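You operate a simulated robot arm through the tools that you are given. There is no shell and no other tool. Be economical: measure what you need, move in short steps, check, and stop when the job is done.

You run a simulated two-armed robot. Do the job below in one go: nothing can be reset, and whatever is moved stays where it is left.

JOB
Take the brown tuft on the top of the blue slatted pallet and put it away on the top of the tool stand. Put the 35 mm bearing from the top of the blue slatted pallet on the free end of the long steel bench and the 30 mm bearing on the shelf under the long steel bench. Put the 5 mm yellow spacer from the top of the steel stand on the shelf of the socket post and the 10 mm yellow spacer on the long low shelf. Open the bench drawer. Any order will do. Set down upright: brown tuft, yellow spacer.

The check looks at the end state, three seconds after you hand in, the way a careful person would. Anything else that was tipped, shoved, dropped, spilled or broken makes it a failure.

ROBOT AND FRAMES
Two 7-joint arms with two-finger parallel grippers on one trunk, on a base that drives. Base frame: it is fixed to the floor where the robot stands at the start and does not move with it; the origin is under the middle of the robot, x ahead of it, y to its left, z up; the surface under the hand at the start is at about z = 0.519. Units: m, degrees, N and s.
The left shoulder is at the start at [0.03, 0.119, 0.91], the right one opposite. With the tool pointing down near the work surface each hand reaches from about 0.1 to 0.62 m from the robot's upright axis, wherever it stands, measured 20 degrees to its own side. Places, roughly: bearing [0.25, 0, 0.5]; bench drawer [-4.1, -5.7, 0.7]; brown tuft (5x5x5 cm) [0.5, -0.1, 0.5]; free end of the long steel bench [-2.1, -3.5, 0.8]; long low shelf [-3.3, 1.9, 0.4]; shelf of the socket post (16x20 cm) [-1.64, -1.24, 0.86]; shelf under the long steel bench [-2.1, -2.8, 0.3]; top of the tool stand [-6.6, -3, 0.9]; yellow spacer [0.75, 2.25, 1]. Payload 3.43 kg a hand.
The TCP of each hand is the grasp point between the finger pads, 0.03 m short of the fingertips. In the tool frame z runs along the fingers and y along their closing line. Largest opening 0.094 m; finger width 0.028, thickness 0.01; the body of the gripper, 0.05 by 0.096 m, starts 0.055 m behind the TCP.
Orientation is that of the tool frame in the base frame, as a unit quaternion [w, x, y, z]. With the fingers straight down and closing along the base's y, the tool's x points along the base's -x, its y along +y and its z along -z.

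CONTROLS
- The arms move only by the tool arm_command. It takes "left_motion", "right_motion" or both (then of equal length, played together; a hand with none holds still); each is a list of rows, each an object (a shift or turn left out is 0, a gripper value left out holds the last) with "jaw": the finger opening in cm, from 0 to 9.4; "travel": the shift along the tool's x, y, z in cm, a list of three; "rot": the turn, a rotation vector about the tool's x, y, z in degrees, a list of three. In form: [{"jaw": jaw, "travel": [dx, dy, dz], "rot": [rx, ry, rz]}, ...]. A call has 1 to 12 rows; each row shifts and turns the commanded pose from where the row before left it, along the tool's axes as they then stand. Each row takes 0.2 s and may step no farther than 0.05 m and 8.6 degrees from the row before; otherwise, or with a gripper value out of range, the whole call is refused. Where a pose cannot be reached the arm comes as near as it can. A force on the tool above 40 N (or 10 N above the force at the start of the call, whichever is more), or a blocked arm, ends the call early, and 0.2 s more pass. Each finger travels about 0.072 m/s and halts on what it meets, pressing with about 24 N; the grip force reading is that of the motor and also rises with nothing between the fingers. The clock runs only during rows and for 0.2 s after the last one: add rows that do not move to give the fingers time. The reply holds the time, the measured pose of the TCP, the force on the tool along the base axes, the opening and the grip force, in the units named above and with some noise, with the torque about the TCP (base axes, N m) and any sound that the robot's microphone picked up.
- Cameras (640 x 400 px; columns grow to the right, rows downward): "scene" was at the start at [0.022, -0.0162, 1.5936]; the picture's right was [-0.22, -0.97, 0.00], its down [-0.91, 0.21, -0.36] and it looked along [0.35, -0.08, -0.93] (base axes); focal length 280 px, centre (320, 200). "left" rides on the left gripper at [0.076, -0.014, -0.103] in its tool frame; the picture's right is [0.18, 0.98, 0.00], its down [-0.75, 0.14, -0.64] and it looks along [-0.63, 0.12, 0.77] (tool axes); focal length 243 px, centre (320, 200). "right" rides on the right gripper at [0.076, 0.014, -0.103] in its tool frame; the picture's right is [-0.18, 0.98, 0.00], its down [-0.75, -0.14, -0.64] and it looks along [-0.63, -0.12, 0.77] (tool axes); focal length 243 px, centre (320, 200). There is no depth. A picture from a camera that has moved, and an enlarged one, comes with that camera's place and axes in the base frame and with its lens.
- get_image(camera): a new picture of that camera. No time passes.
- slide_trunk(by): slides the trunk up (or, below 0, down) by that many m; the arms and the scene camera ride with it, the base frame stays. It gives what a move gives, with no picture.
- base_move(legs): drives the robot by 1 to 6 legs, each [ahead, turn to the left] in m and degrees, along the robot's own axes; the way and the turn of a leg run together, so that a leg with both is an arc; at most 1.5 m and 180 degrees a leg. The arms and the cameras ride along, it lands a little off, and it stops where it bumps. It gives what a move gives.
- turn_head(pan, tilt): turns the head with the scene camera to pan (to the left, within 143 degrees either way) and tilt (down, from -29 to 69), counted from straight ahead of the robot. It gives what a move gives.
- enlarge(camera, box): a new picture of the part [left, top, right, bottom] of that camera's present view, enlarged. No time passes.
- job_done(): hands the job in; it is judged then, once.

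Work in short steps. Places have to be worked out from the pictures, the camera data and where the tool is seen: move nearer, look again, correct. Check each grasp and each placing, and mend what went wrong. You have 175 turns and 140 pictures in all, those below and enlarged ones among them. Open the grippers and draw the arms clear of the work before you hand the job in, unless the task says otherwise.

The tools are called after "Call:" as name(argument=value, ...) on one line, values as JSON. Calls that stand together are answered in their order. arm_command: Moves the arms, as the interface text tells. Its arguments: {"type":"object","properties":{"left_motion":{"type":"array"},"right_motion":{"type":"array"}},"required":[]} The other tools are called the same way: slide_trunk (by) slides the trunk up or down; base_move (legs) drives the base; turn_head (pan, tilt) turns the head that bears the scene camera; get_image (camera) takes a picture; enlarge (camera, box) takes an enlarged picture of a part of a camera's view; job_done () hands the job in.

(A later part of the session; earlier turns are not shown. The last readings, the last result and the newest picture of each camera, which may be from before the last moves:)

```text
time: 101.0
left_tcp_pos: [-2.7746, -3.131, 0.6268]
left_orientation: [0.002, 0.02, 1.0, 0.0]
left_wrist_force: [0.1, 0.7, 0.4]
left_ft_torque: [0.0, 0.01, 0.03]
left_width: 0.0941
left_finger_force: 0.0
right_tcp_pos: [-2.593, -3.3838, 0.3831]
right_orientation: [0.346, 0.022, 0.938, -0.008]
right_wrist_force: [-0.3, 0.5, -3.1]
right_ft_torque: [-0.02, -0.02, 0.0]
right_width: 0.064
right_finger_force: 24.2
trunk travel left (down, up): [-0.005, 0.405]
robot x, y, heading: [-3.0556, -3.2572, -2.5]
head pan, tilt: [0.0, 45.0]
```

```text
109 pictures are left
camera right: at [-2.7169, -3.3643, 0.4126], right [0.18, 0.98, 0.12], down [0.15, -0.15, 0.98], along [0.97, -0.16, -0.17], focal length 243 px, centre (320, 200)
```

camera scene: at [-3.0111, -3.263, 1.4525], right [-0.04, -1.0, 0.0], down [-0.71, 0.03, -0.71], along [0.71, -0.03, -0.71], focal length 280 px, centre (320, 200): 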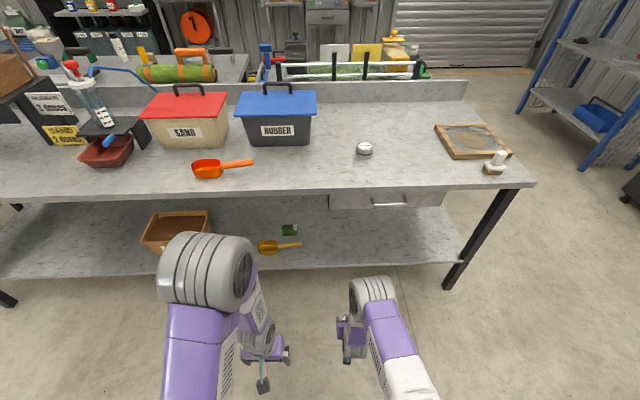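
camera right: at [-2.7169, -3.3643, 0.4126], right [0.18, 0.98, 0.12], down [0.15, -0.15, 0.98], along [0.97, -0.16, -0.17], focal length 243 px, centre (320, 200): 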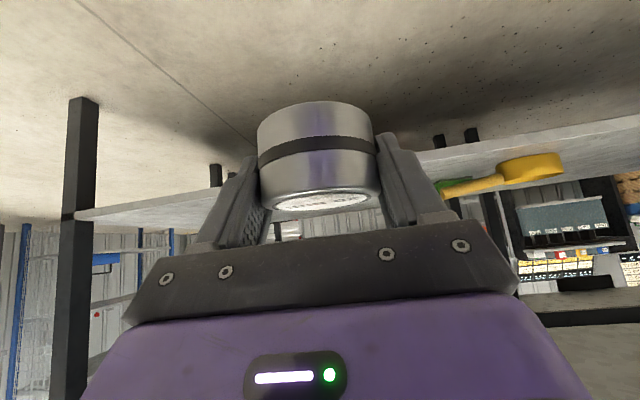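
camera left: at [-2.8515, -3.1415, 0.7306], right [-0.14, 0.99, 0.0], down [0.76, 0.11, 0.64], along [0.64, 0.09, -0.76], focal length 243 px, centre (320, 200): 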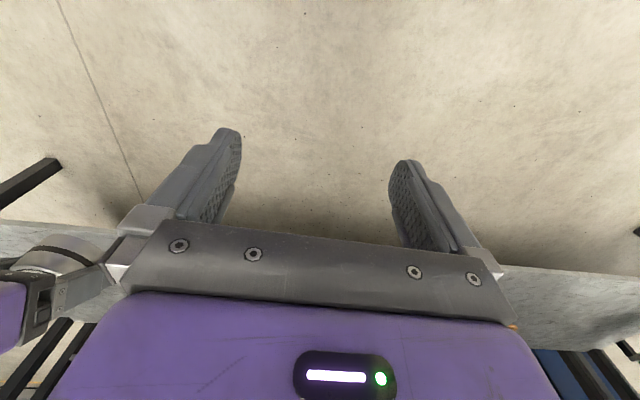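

The shelf edge is seen at z≈0.29. I'll extend the arm forward 18 cm first to see how the elbow moves.

Call:
arm_command(right_motion=[{"travel": [-3.43, 0, 2.92]}, {"travel": [-3.43, 0, 2.92]}, {"travel": [-3.43, 0, 2.92]}, {"travel": [-3.43, 0, 2.92]}, {}])

Call:
get_image(camera="scene")

```text
time: 102.2
left_tcp_pos: [-2.7748, -3.1301, 0.6263]
left_orientation: [0.002, 0.021, 1.0, 0.0]
left_wrist_force: [-0.8, -0.9, -0.3]
left_ft_torque: [0.01, 0.02, -0.01]
left_width: 0.0937
left_finger_force: 0.0
right_tcp_pos: [-2.4143, -3.3927, 0.3859]
right_orientation: [0.344, 0.022, 0.939, -0.008]
right_wrist_force: [-0.4, 0.2, -2.9]
right_ft_torque: [-0.02, -0.02, -0.02]
right_width: 0.0637
right_finger_force: 23.6
trunk travel left (down, up): [-0.005, 0.405]
robot x, y, heading: [-3.0596, -3.2515, -2.6]
head pan, tilt: [0.0, 45.0]
```

```text
108 pictures are left
camera scene: at [-3.011, -3.263, 1.4524], right [-0.04, -1.0, 0.0], down [-0.71, 0.03, -0.71], along [0.71, -0.03, -0.71], focal length 280 px, centre (320, 200)
```

scene: 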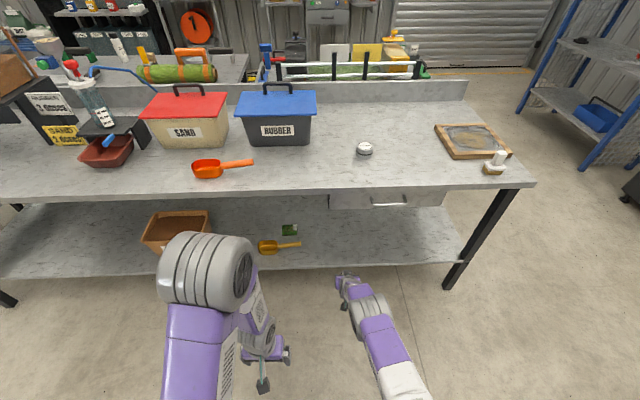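

The elbow stays well back. Driving forward 0.165 m brings the bearing over the shelf front.

Call:
base_move(legs=[[0.17, 0]])

Call:
get_image(camera="right")

Call:
get_image(camera="scene")

```text
time: 103.7
left_tcp_pos: [-2.6054, -3.1359, 0.6283]
left_orientation: [0.001, 0.02, 1.0, 0.0]
left_wrist_force: [-0.3, -0.6, 0.1]
left_ft_torque: [0.0, -0.01, 0.01]
left_width: 0.0942
left_finger_force: 0.0
right_tcp_pos: [-2.2441, -3.3984, 0.3866]
right_orientation: [0.345, 0.02, 0.938, -0.007]
right_wrist_force: [0.0, 0.2, -2.5]
right_ft_torque: [-0.05, -0.01, 0.0]
right_width: 0.0638
right_finger_force: 23.8
trunk travel left (down, up): [-0.005, 0.405]
robot x, y, heading: [-2.8905, -3.2619, -1.8]
head pan, tilt: [0.0, 45.0]
```

```text
107 pictures are left
camera right: at [-2.3674, -3.3789, 0.4154], right [0.18, 0.98, 0.12], down [0.15, -0.15, 0.98], along [0.97, -0.16, -0.17], focal length 243 px, centre (320, 200)
```

right: 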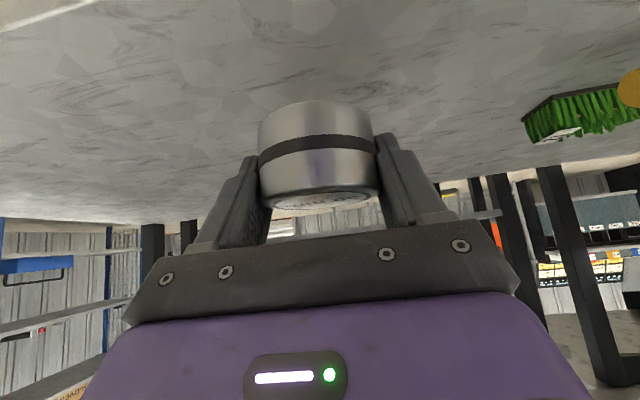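

```text
106 pictures are left
camera scene: at [-2.841, -3.2698, 1.4524], right [-0.04, -1.0, 0.0], down [-0.71, 0.03, -0.71], along [0.71, -0.03, -0.71], focal length 280 px, centre (320, 200)
```

scene: 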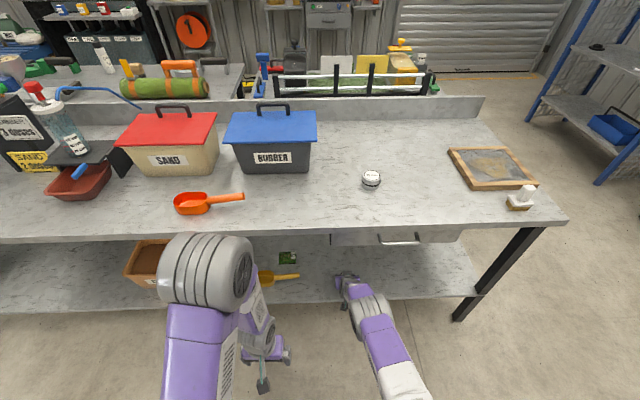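

The bearing is over the shelf but near its edge; I'll go 4 cm deeper, then descend gently to contact.

Call:
arm_command(right_motion=[{"travel": [-3.05, 0, 2.6]}, {"travel": [1.3, 0, 1.52]}, {"travel": [1.0, 0, 1.14]}, {"travel": [0.26, 0, 0.3]}, {"travel": [0.26, 0, 0.3]}, {"travel": [0.26, 0, 0.3]}, {"travel": [0.26, 0, 0.3]}, {"travel": [0.26, 0, 0.3]}, {"travel": [0.26, 0, 0.3]}, {"travel": [0.26, 0, 0.3]}])

Call:
get_image(camera="right")

```text
time: 105.9
left_tcp_pos: [-2.6049, -3.1363, 0.6273]
left_orientation: [0.002, 0.019, 1.0, 0.0]
left_wrist_force: [0.5, 0.3, 0.3]
left_ft_torque: [-0.02, 0.04, 0.01]
left_width: 0.094
left_finger_force: 0.0
right_tcp_pos: [-2.2341, -3.4045, 0.3615]
right_orientation: [0.345, 0.019, 0.938, -0.007]
right_wrist_force: [0.6, -0.5, -2.4]
right_ft_torque: [0.02, 0.02, 0.04]
right_width: 0.0636
right_finger_force: 23.6
right hand out of reach, approached as far as the arm can: row 1, 2, 3, 5, 7, 8, 9
trunk travel left (down, up): [-0.005, 0.405]
robot x, y, heading: [-2.8896, -3.2643, -2.2]
head pan, tilt: [0.0, 45.0]
```

```text
105 pictures are left
camera right: at [-2.3582, -3.3855, 0.3908], right [0.18, 0.98, 0.12], down [0.15, -0.15, 0.98], along [0.97, -0.16, -0.17], focal length 243 px, centre (320, 200)
```

right: 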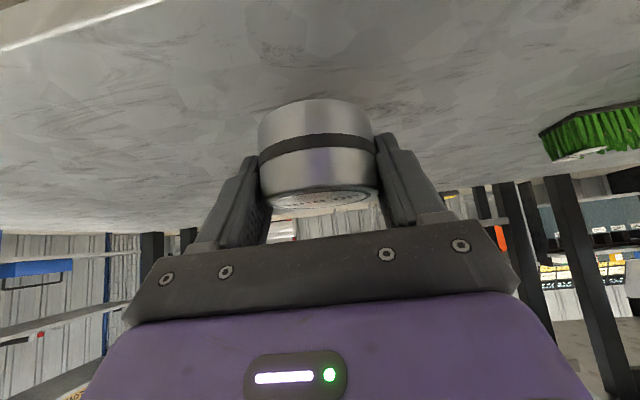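

The arm is at its reach limit; I'll drive 5 cm forward and go on descending.

Call:
base_move(legs=[[0.05, 0]])

Call:
arm_command(right_motion=[{}, {"travel": [0.26, 0, 0.3]}, {"travel": [0.26, 0, 0.3]}])

```text
time: 106.8
left_tcp_pos: [-2.5565, -3.1386, 0.6276]
left_orientation: [0.001, 0.019, 1.0, 0.0]
left_wrist_force: [0.8, -0.2, 0.1]
left_ft_torque: [0.01, 0.0, 0.02]
left_width: 0.094
left_finger_force: 0.0
right_tcp_pos: [-2.1862, -3.4067, 0.3608]
right_orientation: [0.345, 0.02, 0.938, -0.007]
right_wrist_force: [-0.2, -0.5, -3.0]
right_ft_torque: [0.03, -0.01, 0.01]
right_width: 0.0639
right_finger_force: 23.7
trunk travel left (down, up): [-0.005, 0.405]
robot x, y, heading: [-2.8446, -3.268, -2.2]
head pan, tilt: [0.0, 45.0]
```

```text
time: 107.6
left_tcp_pos: [-2.5555, -3.1383, 0.627]
left_orientation: [0.002, 0.019, 1.0, 0.0]
left_wrist_force: [0.1, 0.2, 0.6]
left_ft_torque: [-0.01, 0.01, -0.01]
left_width: 0.0942
left_finger_force: 0.0
right_tcp_pos: [-2.1895, -3.4065, 0.357]
right_orientation: [0.346, 0.019, 0.938, -0.008]
right_wrist_force: [0.1, -0.3, -2.6]
right_ft_torque: [0.04, -0.01, -0.03]
right_width: 0.0637
right_finger_force: 24.6
right hand out of reach, approached as far as the arm can: row 3
trunk travel left (down, up): [-0.005, 0.405]
robot x, y, heading: [-2.8399, -3.2649, -2.2]
head pan, tilt: [0.0, 45.0]
```

Pull back 4 cm within reach and continue down.

Call:
arm_command(right_motion=[{"travel": [3.05, 0, -2.6]}, {"travel": [0.52, 0, 0.6]}, {"travel": [0.26, 0, 0.3]}, {"travel": [0.26, 0, 0.3]}, {"travel": [0.26, 0, 0.3]}, {"travel": [0.26, 0, 0.3]}, {"travel": [0.26, 0, 0.3]}, {"travel": [0.26, 0, 0.3]}])

Call:
get_image(camera="right")

```text
time: 109.4
left_tcp_pos: [-2.5562, -3.1386, 0.626]
left_orientation: [0.002, 0.02, 1.0, 0.0]
left_wrist_force: [0.2, -1.6, 0.1]
left_ft_torque: [-0.01, -0.02, 0.0]
left_width: 0.094
left_finger_force: 0.1
right_tcp_pos: [-2.2007, -3.4063, 0.3435]
right_orientation: [0.345, 0.02, 0.938, -0.007]
right_wrist_force: [0.0, 0.6, -1.6]
right_ft_torque: [-0.01, -0.01, 0.01]
right_width: 0.0638
right_finger_force: 23.5
right hand out of reach, approached as far as the arm can: row 1, 2, 4, 6, 8
trunk travel left (down, up): [-0.005, 0.405]
robot x, y, heading: [-2.842, -3.264, -2.2]
head pan, tilt: [0.0, 45.0]
```

```text
104 pictures are left
camera right: at [-2.3238, -3.388, 0.3731], right [0.18, 0.98, 0.12], down [0.15, -0.15, 0.98], along [0.97, -0.16, -0.17], focal length 243 px, centre (320, 200)
```

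right: 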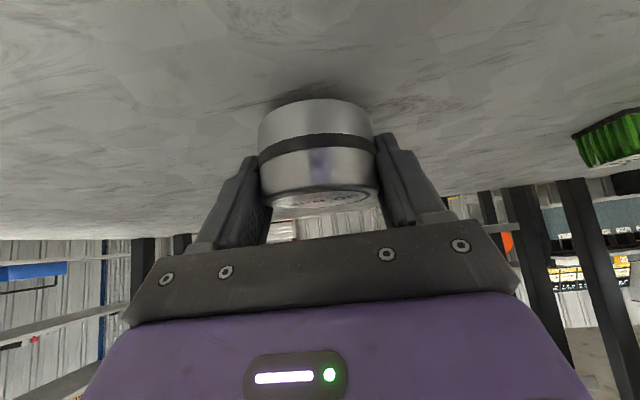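

Near the shelf now but still at the reach boundary; I'll pull back more so the command is reachable, then check.

Call:
arm_command(right_motion=[{"travel": [3.05, 0, -2.6]}, {}, {}])

```text
time: 110.2
left_tcp_pos: [-2.5567, -3.1381, 0.6277]
left_orientation: [0.002, 0.019, 1.0, 0.0]
left_wrist_force: [-0.5, -0.4, -0.4]
left_ft_torque: [0.04, 0.01, 0.04]
left_width: 0.0942
left_finger_force: 0.0
right_tcp_pos: [-2.1994, -3.4063, 0.3448]
right_orientation: [0.345, 0.02, 0.938, -0.008]
right_wrist_force: [0.3, 0.0, -4.0]
right_ft_torque: [0.0, 0.02, -0.04]
right_width: 0.0637
right_finger_force: 23.9
right hand out of reach, approached as far as the arm can: row 1
trunk travel left (down, up): [-0.005, 0.405]
robot x, y, heading: [-2.8426, -3.2669, -2.2]
head pan, tilt: [0.0, 45.0]
```

No motion from that row; testing with smaller back-steps.

Call:
arm_command(right_motion=[{"travel": [0.76, 0, -0.65]}, {"travel": [0.76, 0, -0.65]}, {"travel": [0.76, 0, -0.65]}, {"travel": [0.76, 0, -0.65]}])

```text
time: 111.2
left_tcp_pos: [-2.5552, -3.1374, 0.6264]
left_orientation: [0.002, 0.019, 1.0, 0.0]
left_wrist_force: [-0.7, 0.2, -0.5]
left_ft_torque: [-0.01, -0.03, 0.03]
left_width: 0.094
left_finger_force: 0.2
right_tcp_pos: [-2.23, -3.4063, 0.3436]
right_orientation: [0.345, 0.021, 0.938, -0.008]
right_wrist_force: [-0.2, 0.2, -3.6]
right_ft_torque: [0.01, 0.03, 0.01]
right_width: 0.0635
right_finger_force: 24.1
right hand out of reach, approached as far as the arm can: row 1, 2
trunk travel left (down, up): [-0.005, 0.405]
robot x, y, heading: [-2.8379, -3.2663, -2.2]
head pan, tilt: [0.0, 45.0]
```

It moves now. Descend in 4 mm steps until contact.

Call:
arm_command(right_motion=[{"travel": [0.26, 0, 0.3]}, {"travel": [0.26, 0, 0.3]}, {"travel": [0.26, 0, 0.3]}, {"travel": [0.26, 0, 0.3]}, {"travel": [0.26, 0, 0.3]}])

Call:
get_image(camera="right")

```text
time: 112.4
left_tcp_pos: [-2.5571, -3.1382, 0.6284]
left_orientation: [0.002, 0.02, 1.0, 0.0]
left_wrist_force: [0.1, -0.2, -0.1]
left_ft_torque: [0.04, -0.04, 0.0]
left_width: 0.0939
left_finger_force: 0.1
right_tcp_pos: [-2.225, -3.4069, 0.333]
right_orientation: [0.352, 0.022, 0.936, -0.008]
right_wrist_force: [2.7, 1.3, 11.8]
right_ft_torque: [0.28, 0.01, 0.02]
right_width: 0.0641
right_finger_force: 24.2
trunk travel left (down, up): [-0.005, 0.405]
robot x, y, heading: [-2.8403, -3.2692, -2.2]
head pan, tilt: [0.0, 45.0]
stopped in row 5 (right hand): the force on the tool passed its limit at 46 N (the readings are from after the stop); the commanded pose is now the measured one
```

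```text
103 pictures are left
camera right: at [-2.3481, -3.3872, 0.3592], right [0.18, 0.98, 0.12], down [0.14, -0.15, 0.98], along [0.97, -0.16, -0.16], focal length 243 px, centre (320, 200)
```

right: 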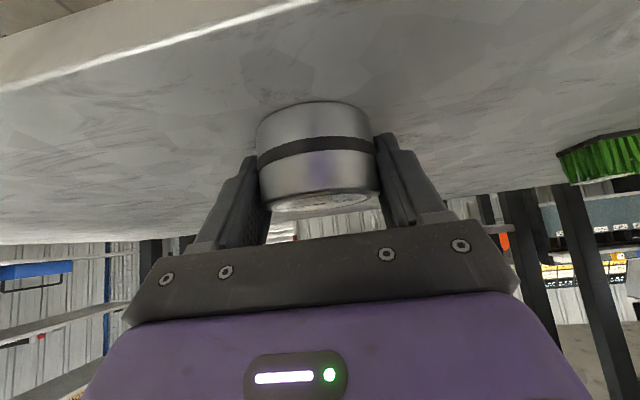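

Contact on the shelf. Opening, then withdrawing back along the fingers.

Call:
arm_command(right_motion=[{"travel": [-0.07, 0, -0.08], "jaw": 9.4}, {}, {}, {"travel": [0, 0, -2]}, {"travel": [0, 0, -3]}, {"travel": [2, 0, -3]}, {"travel": [2, 0, -3]}, {}])

Call:
get_image(camera="right")

```text
time: 114.2
left_tcp_pos: [-2.5556, -3.1384, 0.627]
left_orientation: [0.002, 0.02, 1.0, 0.0]
left_wrist_force: [-0.3, -0.5, 1.0]
left_ft_torque: [-0.01, 0.04, 0.02]
left_width: 0.0941
left_finger_force: 0.1
right_tcp_pos: [-2.2813, -3.4025, 0.3741]
right_orientation: [0.349, 0.02, 0.937, -0.007]
right_wrist_force: [0.2, 0.6, -1.1]
right_ft_torque: [-0.02, -0.03, -0.01]
right_width: 0.0944
right_finger_force: 0.0
right hand out of reach, approached as far as the arm can: row 6, 7
trunk travel left (down, up): [-0.005, 0.405]
robot x, y, heading: [-2.839, -3.2669, -2.2]
head pan, tilt: [0.0, 45.0]
```

```text
102 pictures are left
camera right: at [-2.4054, -3.3835, 0.4031], right [0.18, 0.98, 0.12], down [0.14, -0.15, 0.98], along [0.97, -0.16, -0.17], focal length 243 px, centre (320, 200)
```

right: 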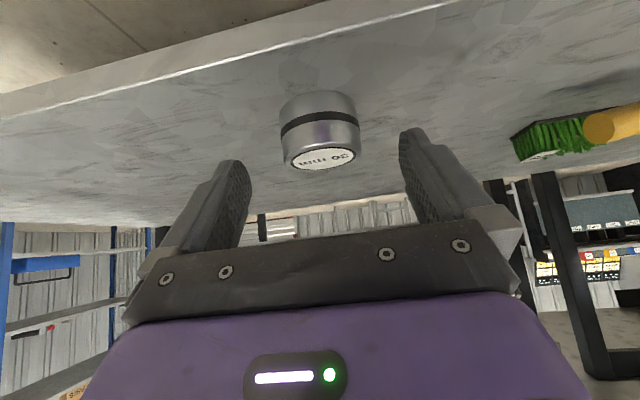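

The 30 mm bearing sits flat on the shelf. Backing away and restoring the arm and trunk.

Call:
base_move(legs=[[-0.45, 0]])

Call:
slide_trunk(by=0.25)

Call:
arm_command(right_motion=[{"travel": [0, 0, -3]}, {"travel": [0, 0, -4], "rot": [0, 8, 0]}, {"travel": [0, 0, -4], "rot": [0, 8, 0]}, {"travel": [1, 0, -4], "rot": [0, 8, 0]}, {"travel": [3, 0, -2], "rot": [0, 8, 0]}, {"travel": [4, 0, 0], "rot": [0, 8.5, 0]}, {"travel": [4, -1, 0]}, {"travel": [3, -1, 0]}, {}])

```text
time: 116.9
left_tcp_pos: [-3.0171, -3.1204, 0.6261]
left_orientation: [0.001, 0.021, 1.0, 0.0]
left_wrist_force: [-0.1, 0.8, 0.4]
left_ft_torque: [-0.01, 0.03, 0.0]
left_width: 0.094
left_finger_force: 0.0
right_tcp_pos: [-2.744, -3.3857, 0.375]
right_orientation: [0.35, 0.023, 0.937, -0.009]
right_wrist_force: [0.4, -0.9, -0.5]
right_ft_torque: [-0.02, -0.01, 0.04]
right_width: 0.0941
right_finger_force: 0.1
trunk travel left (down, up): [-0.005, 0.405]
robot x, y, heading: [-3.3033, -3.2464, -2.5]
head pan, tilt: [0.0, 45.0]
```

```text
time: 119.5
left_tcp_pos: [-3.0164, -3.121, 0.8768]
left_orientation: [0.002, 0.021, 1.0, 0.0]
left_wrist_force: [0.4, 0.5, 0.0]
left_ft_torque: [-0.02, 0.01, -0.02]
left_width: 0.0942
left_finger_force: 0.2
right_tcp_pos: [-2.7441, -3.3852, 0.6249]
right_orientation: [0.349, 0.022, 0.937, -0.009]
right_wrist_force: [-0.1, 0.2, -0.2]
right_ft_torque: [0.03, 0.03, -0.01]
right_width: 0.0943
right_finger_force: 0.0
trunk travel left (down, up): [-0.255, 0.155]
robot x, y, heading: [-3.3009, -3.2485, -2.4]
head pan, tilt: [0.0, 45.0]
```

```text
time: 121.5
left_tcp_pos: [-3.0172, -3.1207, 0.877]
left_orientation: [0.002, 0.021, 1.0, -0.001]
left_wrist_force: [-0.7, 0.5, 0.0]
left_ft_torque: [-0.01, 0.01, 0.0]
left_width: 0.0937
left_finger_force: 0.1
right_tcp_pos: [-2.9726, -3.3999, 0.7438]
right_orientation: [0.003, 0.024, 1.0, 0.001]
right_wrist_force: [0.4, 0.6, 0.1]
right_ft_torque: [0.03, -0.01, -0.03]
right_width: 0.0937
right_finger_force: 0.2
right hand out of reach, approached as far as the arm can: row 1
trunk travel left (down, up): [-0.255, 0.155]
robot x, y, heading: [-3.3026, -3.2473, -2.3]
head pan, tilt: [0.0, 45.0]
```

While here with empty hands, I'll do the drawer at [-4.1, -5.7]. Turn toward it, moving closer, and look.

Call:
base_move(legs=[[0, -120], [1.3, 0], [0, 32]])

Call:
turn_head(pan=0, tilt=30)

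Call:
get_image(camera="scene")

```text
time: 134.5
left_tcp_pos: [-3.8438, -4.6024, 0.8785]
left_orientation: [0.001, 0.702, 0.712, -0.001]
left_wrist_force: [0.8, 0.6, 1.1]
left_ft_torque: [0.0, -0.04, 0.03]
left_width: 0.0936
left_finger_force: 0.1
right_tcp_pos: [-4.1182, -4.6632, 0.7432]
right_orientation: [0.002, 0.704, 0.71, -0.004]
right_wrist_force: [-0.4, -0.4, 0.2]
right_ft_torque: [-0.01, -0.03, -0.01]
right_width: 0.0942
right_finger_force: 0.1
trunk travel left (down, up): [-0.255, 0.155]
robot x, y, heading: [-3.9833, -4.3269, -89.4]
head pan, tilt: [0.0, 45.0]
```

```text
time: 135.3
left_tcp_pos: [-3.8422, -4.6034, 0.877]
left_orientation: [0.001, 0.702, 0.712, -0.001]
left_wrist_force: [0.8, -0.6, 0.3]
left_ft_torque: [0.0, -0.02, 0.03]
left_width: 0.0939
left_finger_force: 0.0
right_tcp_pos: [-4.1166, -4.6634, 0.7422]
right_orientation: [0.002, 0.704, 0.711, -0.002]
right_wrist_force: [0.6, 1.2, 0.9]
right_ft_torque: [0.0, 0.0, 0.01]
right_width: 0.094
right_finger_force: 0.1
trunk travel left (down, up): [-0.255, 0.155]
robot x, y, heading: [-3.9893, -4.3238, -89.3]
head pan, tilt: [0.0, 30.0]
```

```text
101 pictures are left
camera scene: at [-3.9871, -4.3883, 1.725], right [-1.0, -0.01, 0.0], down [-0.01, 0.5, -0.87], along [0.01, -0.87, -0.5], focal length 280 px, centre (320, 200)
```

scene: 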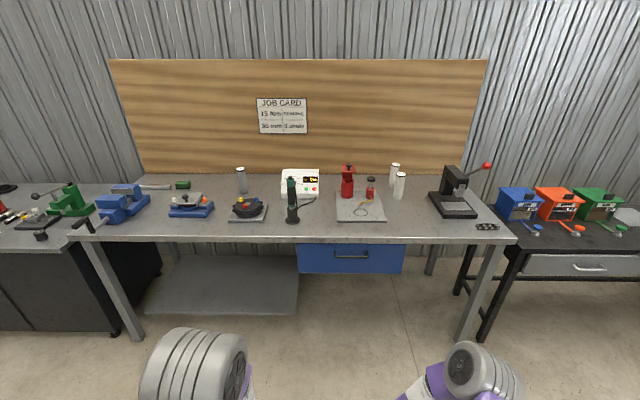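

The blue drawer with a black handle is ahead. Enlarging it.

Call:
enlarge(camera="scene", box=[280, 210, 430, 300])

```text
4.27 times, centred on (355, 255) of scene
camera zoom: at [-3.9871, -4.3883, 1.725], right [-1.0, -0.01, 0.0], down [-0.01, 0.5, -0.87], along [0.01, -0.87, -0.5], focal length 1193 px, centre (171, -35)
```

zoom: 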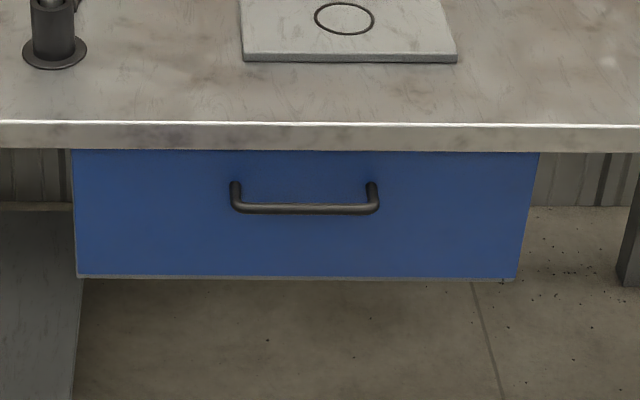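

I'll approach with the right hand horizontal, fingers closing vertically on the bar. First pitch the hand forward 90° while still clear.

Call:
arm_command(right_motion=[{"rot": [0, -8.5, 0]}, {"rot": [0, -8.5, 0]}, {"rot": [0, -8.5, 0]}, {"rot": [0, -8.5, 0]}, {"rot": [0, -8.5, 0]}, {"rot": [0, -8.5, 0]}, {"rot": [0, -8.5, 0]}, {"rot": [0, -8.5, 0]}, {"rot": [0, -8.5, 0]}, {"rot": [0, -8.5, 0]}, {"rot": [0, -5, 0]}, {}])

Call:
arm_command(right_motion=[{"rot": [0, 0, 8.5]}, {"rot": [0, 0, 8.5]}, {"rot": [0, 0, 8.5]}, {"rot": [0, 0, 8.5]}, {"rot": [0, 0, 8.5]}, {"rot": [0, 0, 8.5]}, {"rot": [0, 0, 8.5]}, {"rot": [0, 0, 8.5]}, {"rot": [0, 0, 8.5]}, {"rot": [0, 0, 8.5]}, {"rot": [0, 0, 5]}, {}])

Call:
get_image(camera="right")

```text
time: 137.9
left_tcp_pos: [-3.843, -4.6026, 0.8776]
left_orientation: [0.001, 0.702, 0.712, -0.002]
left_wrist_force: [-0.1, 0.2, -0.1]
left_ft_torque: [-0.01, 0.0, 0.0]
left_width: 0.0941
left_finger_force: 0.0
right_tcp_pos: [-4.109, -4.685, 0.7699]
right_orientation: [0.21, 0.672, 0.679, -0.209]
right_wrist_force: [0.1, 0.7, -0.7]
right_ft_torque: [0.01, -0.01, 0.02]
right_width: 0.0941
right_finger_force: 0.0
right hand out of reach, approached as far as the arm can: row 4, 5, 6, 7, 8, 9, 10, 11
trunk travel left (down, up): [-0.255, 0.155]
robot x, y, heading: [-3.9868, -4.3238, -89.3]
head pan, tilt: [0.0, 30.0]
```

```text
time: 140.5
left_tcp_pos: [-3.8427, -4.6026, 0.8776]
left_orientation: [0.002, 0.703, 0.711, -0.001]
left_wrist_force: [0.6, 0.2, 0.2]
left_ft_torque: [0.01, 0.03, 0.01]
left_width: 0.0941
left_finger_force: 0.1
right_tcp_pos: [-4.1105, -4.6987, 0.7833]
right_orientation: [0.292, 0.956, 0.005, 0.001]
right_wrist_force: [0.3, -0.5, -1.0]
right_ft_torque: [0.0, -0.03, -0.03]
right_width: 0.0941
right_finger_force: 0.0
right hand out of reach, approached as far as the arm can: row 9, 10, 11
trunk travel left (down, up): [-0.255, 0.155]
robot x, y, heading: [-3.9895, -4.3227, -89.0]
head pan, tilt: [0.0, 30.0]
```

```text
99 pictures are left
camera right: at [-4.034, -4.6536, 0.8763], right [-0.18, -0.82, 0.55], down [-0.76, 0.47, 0.45], along [-0.63, -0.34, -0.7], focal length 243 px, centre (320, 200)
```

right: 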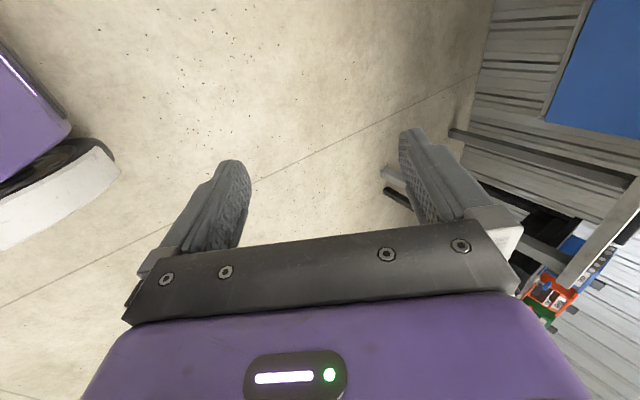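

The hand reached the roll but only 34° pitch while close to the body. I'll extend forward while pitching further (about tool x).

Call:
arm_command(right_motion=[{"travel": [0, 3.7, 2.5]}, {"travel": [0, 3.7, 2.5]}, {"travel": [0, 3.7, 2.5]}, {"rot": [-8.4, 0, 0]}, {"rot": [-8.4, 0, 0]}, {"rot": [-8.4, 0, 0]}, {"rot": [-8.4, 0, 0]}, {"rot": [-8.4, 0, 0]}, {"rot": [-8.4, 0, 0]}, {"rot": [-5.6, 0, 0]}, {}])

Call:
get_image(camera="right")

```text
time: 142.9
left_tcp_pos: [-3.8424, -4.6015, 0.8777]
left_orientation: [0.001, 0.702, 0.712, -0.001]
left_wrist_force: [-0.1, -0.3, -0.5]
left_ft_torque: [0.01, -0.02, 0.01]
left_width: 0.0937
left_finger_force: 0.0
right_tcp_pos: [-4.1121, -4.8421, 0.7946]
right_orientation: [0.382, 0.924, 0.005, 0.002]
right_wrist_force: [0.1, -0.6, 0.3]
right_ft_torque: [0.03, 0.01, 0.03]
right_width: 0.094
right_finger_force: 0.1
right hand out of reach, approached as far as the arm can: row 5, 6, 7, 8, 9, 10
trunk travel left (down, up): [-0.255, 0.155]
robot x, y, heading: [-3.9831, -4.3251, -89.1]
head pan, tilt: [0.0, 30.0]
```

```text
98 pictures are left
camera right: at [-4.037, -4.7794, 0.8782], right [-0.18, -0.7, 0.69], down [-0.76, 0.55, 0.36], along [-0.63, -0.46, -0.63], focal length 243 px, centre (320, 200)
```

right: 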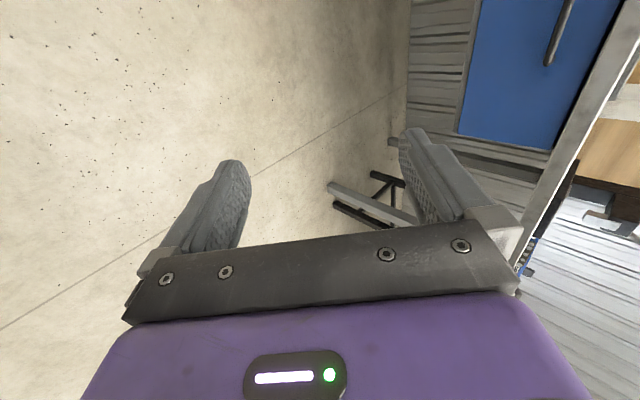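

Pitch is limited at this height. Lowering the trunk should allow a flatter hand; then pitching more while raising the hand.

Call:
slide_trunk(by=-0.22)

Call:
arm_command(right_motion=[{"travel": [0, 3.2, 3.2]}, {"travel": [0, 3.2, -3.2]}, {"travel": [0, 3.2, -3.2]}, {"travel": [0, 2.5, -2.5], "rot": [-8, 0, 0]}, {"rot": [-8, 0, 0]}, {"rot": [-8, 0, 0]}, {"rot": [-8, 0, 0]}, {"rot": [-8, 0, 0]}, {"rot": [-5, 0, 0]}, {}])

Call:
get_image(camera="right")

```text
time: 145.2
left_tcp_pos: [-3.8427, -4.6026, 0.6572]
left_orientation: [0.002, 0.702, 0.712, -0.001]
left_wrist_force: [0.1, 0.0, 0.2]
left_ft_torque: [-0.02, 0.0, 0.04]
left_width: 0.0941
left_finger_force: 0.0
right_tcp_pos: [-4.1128, -4.8408, 0.5751]
right_orientation: [0.381, 0.924, 0.004, 0.002]
right_wrist_force: [-0.7, -0.3, -0.2]
right_ft_torque: [0.01, -0.05, -0.01]
right_width: 0.0939
right_finger_force: 0.0
trunk travel left (down, up): [-0.035, 0.375]
robot x, y, heading: [-3.9801, -4.3227, -89.2]
head pan, tilt: [0.0, 30.0]
```

```text
time: 147.4
left_tcp_pos: [-3.842, -4.6025, 0.657]
left_orientation: [0.002, 0.702, 0.712, -0.002]
left_wrist_force: [-0.6, -0.6, 0.4]
left_ft_torque: [0.0, -0.01, 0.02]
left_width: 0.094
left_finger_force: 0.1
right_tcp_pos: [-4.1169, -4.8957, 0.7208]
right_orientation: [0.501, 0.866, 0.005, 0.003]
right_wrist_force: [1.1, 1.0, -0.4]
right_ft_torque: [-0.02, 0.0, -0.02]
right_width: 0.0939
right_finger_force: 0.0
right hand out of reach, approached as far as the arm can: row 5, 6, 7, 8, 9
trunk travel left (down, up): [-0.035, 0.375]
robot x, y, heading: [-3.9848, -4.3204, -89.2]
head pan, tilt: [0.0, 30.0]
```

```text
97 pictures are left
camera right: at [-4.0408, -4.8136, 0.7849], right [-0.18, -0.49, 0.85], down [-0.76, 0.62, 0.2], along [-0.62, -0.61, -0.48], focal length 243 px, centre (320, 200)
```

right: 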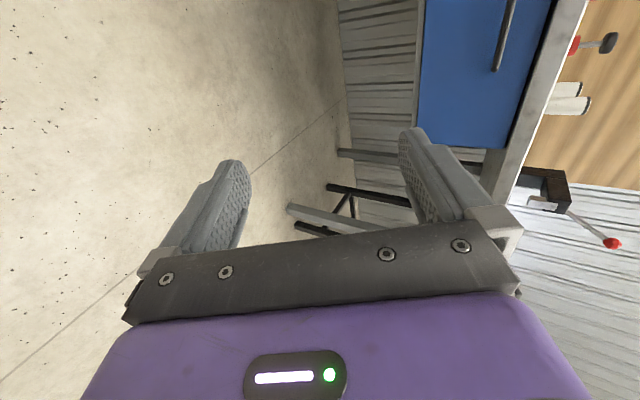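

The two views put the bar at about x -4.05…-4.20, y≈-5.44, z≈0.80. Raise trunk 8 cm, drive closer 0.42 m, and look again.

Call:
slide_trunk(by=0.08)

Call:
base_move(legs=[[0.42, 0]])

Call:
get_image(camera="right")

Call:
turn_head(pan=-8, tilt=50)

Call:
get_image(camera="scene")

```text
time: 148.6
left_tcp_pos: [-3.8428, -4.6033, 0.7375]
left_orientation: [0.0, 0.702, 0.712, -0.001]
left_wrist_force: [0.5, -0.3, -0.2]
left_ft_torque: [-0.02, 0.01, -0.01]
left_width: 0.0939
left_finger_force: 0.2
right_tcp_pos: [-4.1159, -4.8955, 0.7997]
right_orientation: [0.501, 0.865, 0.005, 0.003]
right_wrist_force: [-0.1, -0.1, -0.4]
right_ft_torque: [-0.03, -0.02, 0.0]
right_width: 0.0939
right_finger_force: 0.0
trunk travel left (down, up): [-0.115, 0.295]
robot x, y, heading: [-3.9837, -4.3227, -89.5]
head pan, tilt: [0.0, 30.0]
```

```text
time: 151.2
left_tcp_pos: [-3.8342, -5.0209, 0.7373]
left_orientation: [0.001, 0.699, 0.715, -0.001]
left_wrist_force: [-0.3, 0.2, -0.8]
left_ft_torque: [-0.02, 0.04, 0.02]
left_width: 0.094
left_finger_force: 0.0
right_tcp_pos: [-4.1045, -5.3164, 0.8009]
right_orientation: [0.5, 0.866, 0.009, 0.005]
right_wrist_force: [0.6, -0.2, -0.4]
right_ft_torque: [0.02, -0.01, 0.01]
right_width: 0.094
right_finger_force: 0.1
trunk travel left (down, up): [-0.115, 0.295]
robot x, y, heading: [-3.976, -4.7445, -88.5]
head pan, tilt: [0.0, 30.0]
```

```text
96 pictures are left
camera right: at [-4.0299, -5.2338, 0.8647], right [-0.17, -0.49, 0.85], down [-0.77, 0.61, 0.2], along [-0.62, -0.62, -0.49], focal length 243 px, centre (320, 200)
```

right: 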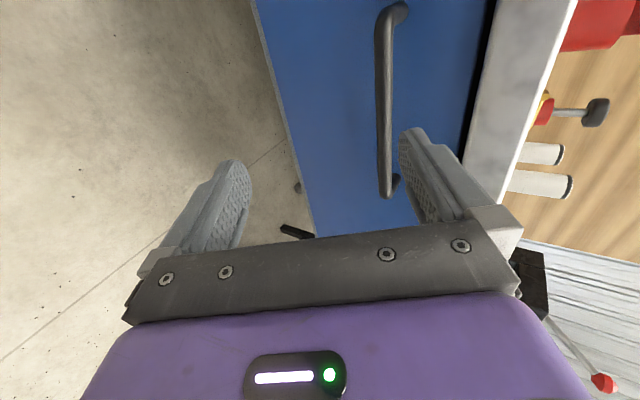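

```text
time: 152.0
left_tcp_pos: [-3.8346, -5.0213, 0.7372]
left_orientation: [0.001, 0.7, 0.714, -0.002]
left_wrist_force: [-0.4, 0.0, 0.6]
left_ft_torque: [-0.03, -0.02, -0.01]
left_width: 0.0941
left_finger_force: 0.0
right_tcp_pos: [-4.1045, -5.3163, 0.8002]
right_orientation: [0.501, 0.865, 0.009, 0.005]
right_wrist_force: [1.0, 0.6, 0.3]
right_ft_torque: [0.0, -0.01, -0.03]
right_width: 0.0942
right_finger_force: 0.0
trunk travel left (down, up): [-0.115, 0.295]
robot x, y, heading: [-3.9801, -4.7394, -88.8]
head pan, tilt: [-8.0, 50.0]
```

```text
95 pictures are left
camera scene: at [-3.9905, -4.7938, 1.5556], right [-0.99, 0.12, 0.0], down [0.09, 0.76, -0.64], along [-0.08, -0.64, -0.77], focal length 280 px, centre (320, 200)
```

scene: 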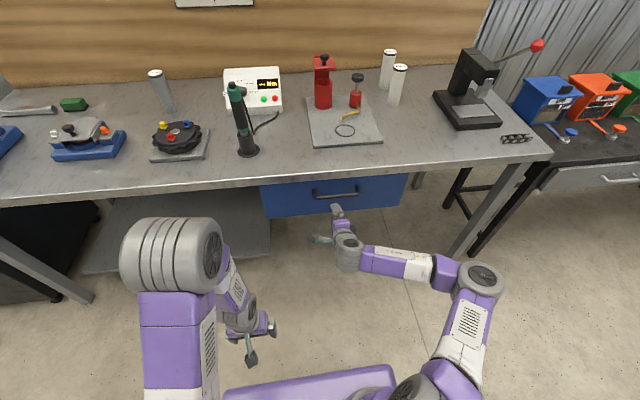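

The bar is at y≈-5.443, z≈0.791, and the bench top overhangs to y≈-5.406 (underside z≈0.863), so I need a flatter hand. Back up 8 cm, lower the trunk, and re-extend with more pitch.

Call:
base_move(legs=[[-0.1, 0]])

Call:
slide_trunk(by=-0.11)

Call:
arm_command(right_motion=[{"travel": [0, 3.9, 0]}, {"travel": [0, 4.0, 0]}, {"travel": [0, 4.0, 0]}, {"travel": [0, 2, 3.5], "rot": [-5, 0, 0]}, {"travel": [0, 0, 2], "rot": [-5, 0, 0]}, {"rot": [-5, 0, 0]}, {"rot": [-5, 0, 0]}, {"rot": [-5, 0, 0]}, {"rot": [-5, 0, 0]}, {}])

```text
time: 153.2
left_tcp_pos: [-3.8357, -4.922, 0.7375]
left_orientation: [0.001, 0.7, 0.715, -0.001]
left_wrist_force: [-0.5, 0.5, 0.5]
left_ft_torque: [-0.04, 0.03, -0.01]
left_width: 0.094
left_finger_force: 0.1
right_tcp_pos: [-4.1067, -5.2164, 0.7999]
right_orientation: [0.501, 0.865, 0.009, 0.005]
right_wrist_force: [0.1, 0.4, 0.8]
right_ft_torque: [0.0, -0.02, -0.02]
right_width: 0.0941
right_finger_force: 0.0
trunk travel left (down, up): [-0.115, 0.295]
robot x, y, heading: [-3.9801, -4.6456, -88.8]
head pan, tilt: [-8.0, 50.0]
```

```text
time: 154.6
left_tcp_pos: [-3.8355, -4.9219, 0.6284]
left_orientation: [0.001, 0.7, 0.715, -0.001]
left_wrist_force: [-0.4, 0.2, 0.4]
left_ft_torque: [-0.01, 0.02, 0.03]
left_width: 0.0941
left_finger_force: 0.1
right_tcp_pos: [-4.1059, -5.2172, 0.6911]
right_orientation: [0.501, 0.865, 0.009, 0.005]
right_wrist_force: [1.1, 0.2, 0.5]
right_ft_torque: [-0.02, -0.01, -0.02]
right_width: 0.0941
right_finger_force: 0.1
trunk travel left (down, up): [-0.005, 0.405]
robot x, y, heading: [-3.9804, -4.6429, -88.7]
head pan, tilt: [-8.0, 50.0]
```

```text
time: 156.8
left_tcp_pos: [-3.8364, -4.9234, 0.6279]
left_orientation: [0.001, 0.7, 0.714, -0.001]
left_wrist_force: [0.6, 0.1, 0.1]
left_ft_torque: [0.04, -0.02, 0.0]
left_width: 0.0941
left_finger_force: 0.0
right_tcp_pos: [-4.104, -5.3363, 0.786]
right_orientation: [0.588, 0.809, 0.01, 0.006]
right_wrist_force: [0.1, 0.0, 1.2]
right_ft_torque: [0.02, 0.01, -0.03]
right_width: 0.094
right_finger_force: 0.1
right hand out of reach, approached as far as the arm can: row 6, 7, 8, 9
trunk travel left (down, up): [-0.005, 0.405]
robot x, y, heading: [-3.982, -4.646, -89.0]
head pan, tilt: [-8.0, 50.0]
```

Pitch is now 72°, good. Set jaw 5 cm, raise 1 cm and drive in 7 cm, then check.

Call:
arm_command(right_motion=[{"travel": [0, 1, -0.3], "jaw": 5}, {}, {}])

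Call:
base_move(legs=[[0.07, 0]])

Call:
get_image(camera="right")

```text
time: 157.6
left_tcp_pos: [-3.8358, -4.9219, 0.6262]
left_orientation: [0.001, 0.7, 0.714, -0.002]
left_wrist_force: [0.2, 0.2, 0.4]
left_ft_torque: [0.05, 0.02, -0.02]
left_width: 0.094
left_finger_force: 0.1
right_tcp_pos: [-4.1036, -5.333, 0.7962]
right_orientation: [0.588, 0.808, 0.008, 0.006]
right_wrist_force: [-0.7, 0.0, -0.2]
right_ft_torque: [0.0, 0.02, 0.02]
right_width: 0.0497
right_finger_force: 0.1
trunk travel left (down, up): [-0.005, 0.405]
robot x, y, heading: [-3.9769, -4.6443, -88.9]
head pan, tilt: [-8.0, 50.0]
```

```text
time: 158.6
left_tcp_pos: [-3.8345, -4.993, 0.6264]
left_orientation: [0.002, 0.698, 0.716, -0.001]
left_wrist_force: [0.8, -0.8, 0.4]
left_ft_torque: [0.01, 0.02, -0.01]
left_width: 0.0941
left_finger_force: 0.1
right_tcp_pos: [-4.101, -5.4066, 0.796]
right_orientation: [0.588, 0.809, 0.01, 0.008]
right_wrist_force: [-0.2, 0.3, 0.1]
right_ft_torque: [0.0, 0.0, 0.03]
right_width: 0.0501
right_finger_force: 0.1
trunk travel left (down, up): [-0.005, 0.405]
robot x, y, heading: [-3.976, -4.7185, -88.4]
head pan, tilt: [-8.0, 50.0]
```

```text
94 pictures are left
camera right: at [-4.0264, -5.3116, 0.8411], right [-0.18, -0.31, 0.94], down [-0.77, 0.64, 0.06], along [-0.61, -0.71, -0.35], focal length 243 px, centre (320, 200)
```

right: 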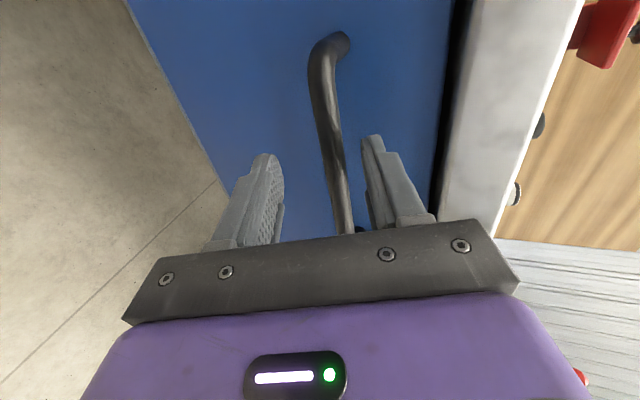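

The bar is centred between the fingers. Advance 2.5 cm more, then close.

Call:
base_move(legs=[[0.025, 0]])

Call:
arm_command(right_motion=[{"jaw": 0}, {}, {}, {}, {}])

Call:
get_image(camera="right")

```text
time: 159.4
left_tcp_pos: [-3.8331, -5.0175, 0.6267]
left_orientation: [0.001, 0.698, 0.716, -0.001]
left_wrist_force: [0.4, -1.0, -0.1]
left_ft_torque: [0.01, -0.01, -0.01]
left_width: 0.0939
left_finger_force: 0.1
right_tcp_pos: [-4.0999, -5.4318, 0.7942]
right_orientation: [0.588, 0.809, 0.009, 0.007]
right_wrist_force: [0.2, -0.1, -0.1]
right_ft_torque: [0.02, -0.01, 0.03]
right_width: 0.0497
right_finger_force: 0.0
trunk travel left (down, up): [-0.005, 0.405]
robot x, y, heading: [-3.9818, -4.7406, -88.7]
head pan, tilt: [-8.0, 50.0]
```

```text
time: 160.6
left_tcp_pos: [-3.8319, -5.0184, 0.6278]
left_orientation: [0.002, 0.699, 0.716, -0.002]
left_wrist_force: [-0.2, 0.3, -0.8]
left_ft_torque: [0.0, -0.02, 0.01]
left_width: 0.0941
left_finger_force: 0.1
right_tcp_pos: [-4.0984, -5.4308, 0.7966]
right_orientation: [0.588, 0.809, 0.01, 0.007]
right_wrist_force: [0.5, -1.6, 1.0]
right_ft_torque: [0.04, -0.58, -0.28]
right_width: 0.0177
right_finger_force: 44.5
trunk travel left (down, up): [-0.005, 0.405]
robot x, y, heading: [-3.9765, -4.7399, -88.7]
head pan, tilt: [-8.0, 50.0]
```

```text
93 pictures are left
camera right: at [-4.0255, -5.3366, 0.8418], right [-0.18, -0.31, 0.94], down [-0.77, 0.64, 0.06], along [-0.61, -0.71, -0.35], focal length 243 px, centre (320, 200)
```

right: 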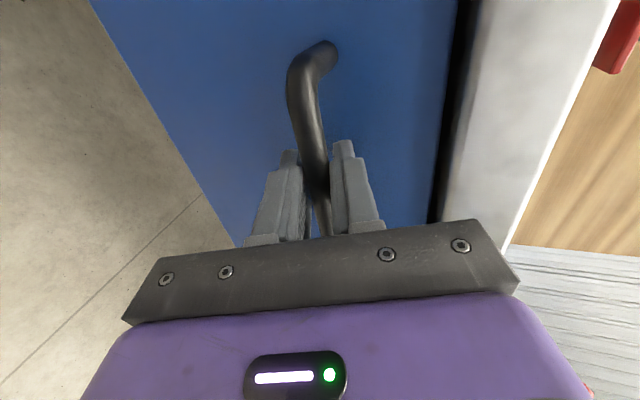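

The bar is gripped (17.7 mm, 44 N). Pulling by backing up.

Call:
base_move(legs=[[-0.15, 0]])

Call:
get_image(camera="scene")

```text
time: 162.0
left_tcp_pos: [-3.8363, -4.8697, 0.6275]
left_orientation: [0.001, 0.697, 0.717, -0.002]
left_wrist_force: [0.0, -0.4, 0.1]
left_ft_torque: [0.02, 0.01, 0.03]
left_width: 0.0937
left_finger_force: 0.0
right_tcp_pos: [-4.0995, -5.2831, 0.7969]
right_orientation: [0.588, 0.808, 0.013, 0.009]
right_wrist_force: [7.9, -0.8, 3.5]
right_ft_torque: [0.05, -0.62, -0.12]
right_width: 0.0181
right_finger_force: 44.9
trunk travel left (down, up): [-0.005, 0.405]
robot x, y, heading: [-3.9774, -4.5914, -88.5]
head pan, tilt: [-8.0, 50.0]
```

```text
92 pictures are left
camera scene: at [-3.993, -4.6431, 1.4456], right [-0.99, 0.11, 0.0], down [0.09, 0.76, -0.64], along [-0.07, -0.64, -0.77], focal length 280 px, centre (320, 200)
```

scene: 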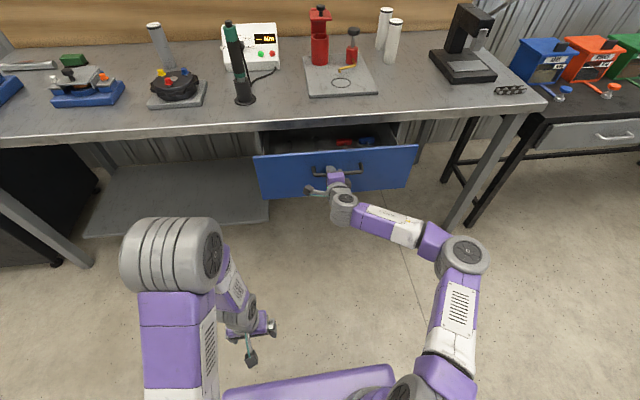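

The drawer is opening well. Pull a further 12 cm.

Call:
base_move(legs=[[-0.12, 0]])

Call:
get_image(camera="scene")

```text
time: 163.2
left_tcp_pos: [-3.8372, -4.75, 0.6271]
left_orientation: [0.001, 0.697, 0.717, -0.002]
left_wrist_force: [0.4, 0.1, 0.6]
left_ft_torque: [0.03, 0.02, -0.02]
left_width: 0.0941
left_finger_force: 0.2
right_tcp_pos: [-4.0996, -5.1634, 0.7953]
right_orientation: [0.589, 0.808, 0.016, 0.011]
right_wrist_force: [12.0, 0.1, -0.5]
right_ft_torque: [0.03, -0.7, 0.24]
right_width: 0.0177
right_finger_force: 45.0
trunk travel left (down, up): [-0.005, 0.405]
robot x, y, heading: [-3.9875, -4.4766, -88.5]
head pan, tilt: [-8.0, 50.0]
```

```text
91 pictures are left
camera scene: at [-3.9957, -4.5243, 1.4455], right [-0.99, 0.11, 0.0], down [0.08, 0.76, -0.64], along [-0.07, -0.64, -0.77], focal length 280 px, centre (320, 200)
```

scene: 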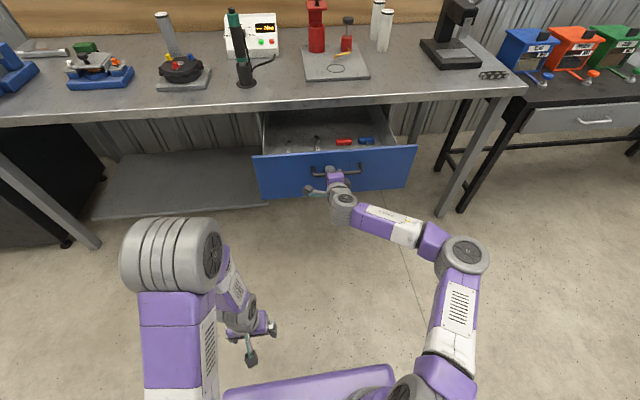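

Open by 27 cm with contents inside. A little more, then release and back off.

Call:
base_move(legs=[[-0.04, 0]])

Call:
arm_command(right_motion=[{"jaw": 5}, {}, {}, {}])

Call:
base_move(legs=[[-0.2, 0]])

Call:
get_image(camera="scene")

```text
time: 164.1
left_tcp_pos: [-3.8392, -4.7121, 0.6272]
left_orientation: [0.001, 0.697, 0.717, -0.002]
left_wrist_force: [0.0, 0.3, -0.3]
left_ft_torque: [-0.01, 0.01, 0.04]
left_width: 0.0942
left_finger_force: 0.0
right_tcp_pos: [-4.0995, -5.1241, 0.7966]
right_orientation: [0.589, 0.808, 0.016, 0.013]
right_wrist_force: [8.7, 0.3, -1.2]
right_ft_torque: [0.04, -0.64, 0.03]
right_width: 0.0177
right_finger_force: 45.1
trunk travel left (down, up): [-0.005, 0.405]
robot x, y, heading: [-3.9839, -4.4326, -88.3]
head pan, tilt: [-8.0, 50.0]
```

```text
time: 165.1
left_tcp_pos: [-3.8406, -4.7108, 0.6266]
left_orientation: [0.002, 0.696, 0.718, -0.001]
left_wrist_force: [0.0, 0.4, -0.6]
left_ft_torque: [0.01, -0.01, -0.05]
left_width: 0.0941
left_finger_force: 0.1
right_tcp_pos: [-4.1014, -5.1247, 0.7962]
right_orientation: [0.588, 0.809, 0.015, 0.013]
right_wrist_force: [0.2, 0.5, 1.6]
right_ft_torque: [0.02, 0.01, 0.03]
right_width: 0.0499
right_finger_force: 0.1
trunk travel left (down, up): [-0.005, 0.405]
robot x, y, heading: [-3.9833, -4.436, -88.4]
head pan, tilt: [-8.0, 50.0]
```

```text
time: 166.7
left_tcp_pos: [-3.8455, -4.5063, 0.6268]
left_orientation: [0.001, 0.694, 0.72, -0.001]
left_wrist_force: [0.2, 0.2, 1.1]
left_ft_torque: [-0.02, -0.01, 0.0]
left_width: 0.0939
left_finger_force: 0.0
right_tcp_pos: [-4.1022, -4.9213, 0.7969]
right_orientation: [0.588, 0.808, 0.018, 0.014]
right_wrist_force: [0.3, 0.7, 0.7]
right_ft_torque: [0.0, 0.03, -0.02]
right_width: 0.05
right_finger_force: 0.1
trunk travel left (down, up): [-0.005, 0.405]
robot x, y, heading: [-3.993, -4.2327, -87.8]
head pan, tilt: [-8.0, 50.0]
```

```text
90 pictures are left
camera scene: at [-4.0041, -4.2816, 1.4456], right [-0.99, 0.1, 0.0], down [0.08, 0.76, -0.64], along [-0.07, -0.64, -0.77], focal length 280 px, centre (320, 200)
```

scene: 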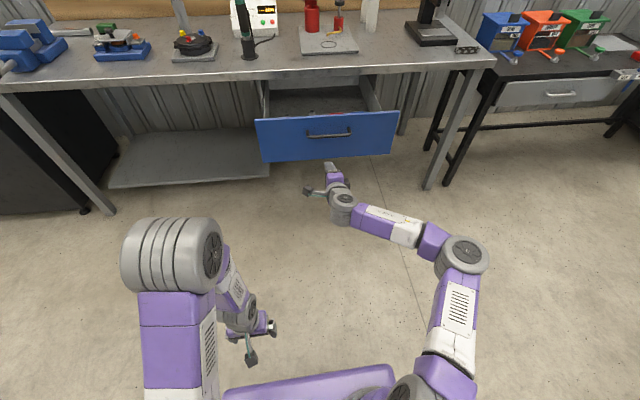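

The drawer stands open. Now restore the right hand to pointing down and retracted, and raise the trunk.

Call:
slide_trunk(by=0.3)

Call:
arm_command(right_motion=[{"travel": [0, 0, -4], "rot": [8, 0, 0], "jaw": 9.4}, {"travel": [0, 0, -4], "rot": [8, 0, 0]}, {"travel": [0, -2, -3], "rot": [8, 0, 0]}, {"travel": [0, -2, -3], "rot": [8, 0, 0]}, {"travel": [0, -3, -2], "rot": [8, 0, 0]}, {"rot": [8, 0, 0]}, {"rot": [8, 0, 0]}, {"rot": [8, 0, 0]}, {"rot": [8, 0, 0]}, {}])

Call:
arm_command(right_motion=[{"rot": [0, 0, -8.5]}, {"rot": [0, 0, -8.5]}, {"rot": [0, 0, -8.5]}, {"rot": [0, 0, -8.5]}, {"rot": [0, 0, -8.5]}, {"rot": [0, 0, -8.5]}, {"rot": [0, 0, -8.5]}, {"rot": [0, 0, -8.5]}, {"rot": [0, 0, -8.5]}, {"rot": [0, 0, -8.5]}, {"rot": [0, 0, -5]}, {}])

```text
time: 169.7
left_tcp_pos: [-3.8439, -4.5076, 0.9266]
left_orientation: [0.001, 0.695, 0.719, -0.001]
left_wrist_force: [0.0, 0.5, 0.6]
left_ft_torque: [-0.01, 0.0, -0.01]
left_width: 0.094
left_finger_force: 0.0
right_tcp_pos: [-4.1005, -4.9218, 1.0969]
right_orientation: [0.589, 0.808, 0.018, 0.015]
right_wrist_force: [0.5, -0.5, 0.3]
right_ft_torque: [-0.02, -0.02, -0.01]
right_width: 0.0499
right_finger_force: 0.0
trunk travel left (down, up): [-0.305, 0.105]
robot x, y, heading: [-3.9928, -4.237, -87.9]
head pan, tilt: [-8.0, 50.0]
```

```text
time: 171.9
left_tcp_pos: [-3.8441, -4.5067, 0.9279]
left_orientation: [0.0, 0.695, 0.719, -0.002]
left_wrist_force: [-0.2, -0.4, -0.7]
left_ft_torque: [-0.02, -0.01, -0.01]
left_width: 0.0937
left_finger_force: 0.1
right_tcp_pos: [-4.1115, -4.7398, 1.1286]
right_orientation: [0.0, 1.0, 0.023, 0.001]
right_wrist_force: [0.5, 0.4, -0.3]
right_ft_torque: [0.01, 0.0, 0.01]
right_width: 0.094
right_finger_force: 0.1
trunk travel left (down, up): [-0.305, 0.105]
robot x, y, heading: [-3.9934, -4.234, -87.8]
head pan, tilt: [-8.0, 50.0]
```

```text
time: 174.5
left_tcp_pos: [-3.844, -4.5064, 0.9274]
left_orientation: [0.001, 0.694, 0.72, -0.001]
left_wrist_force: [-0.7, 0.2, 0.2]
left_ft_torque: [0.01, 0.03, 0.0]
left_width: 0.094
left_finger_force: 0.0
right_tcp_pos: [-4.1109, -4.7413, 1.1276]
right_orientation: [0.002, 0.689, 0.724, 0.001]
right_wrist_force: [0.5, -0.8, -0.2]
right_ft_torque: [0.01, 0.01, 0.03]
right_width: 0.094
right_finger_force: 0.0
trunk travel left (down, up): [-0.305, 0.105]
robot x, y, heading: [-3.9945, -4.2315, -87.9]
head pan, tilt: [-8.0, 50.0]
```

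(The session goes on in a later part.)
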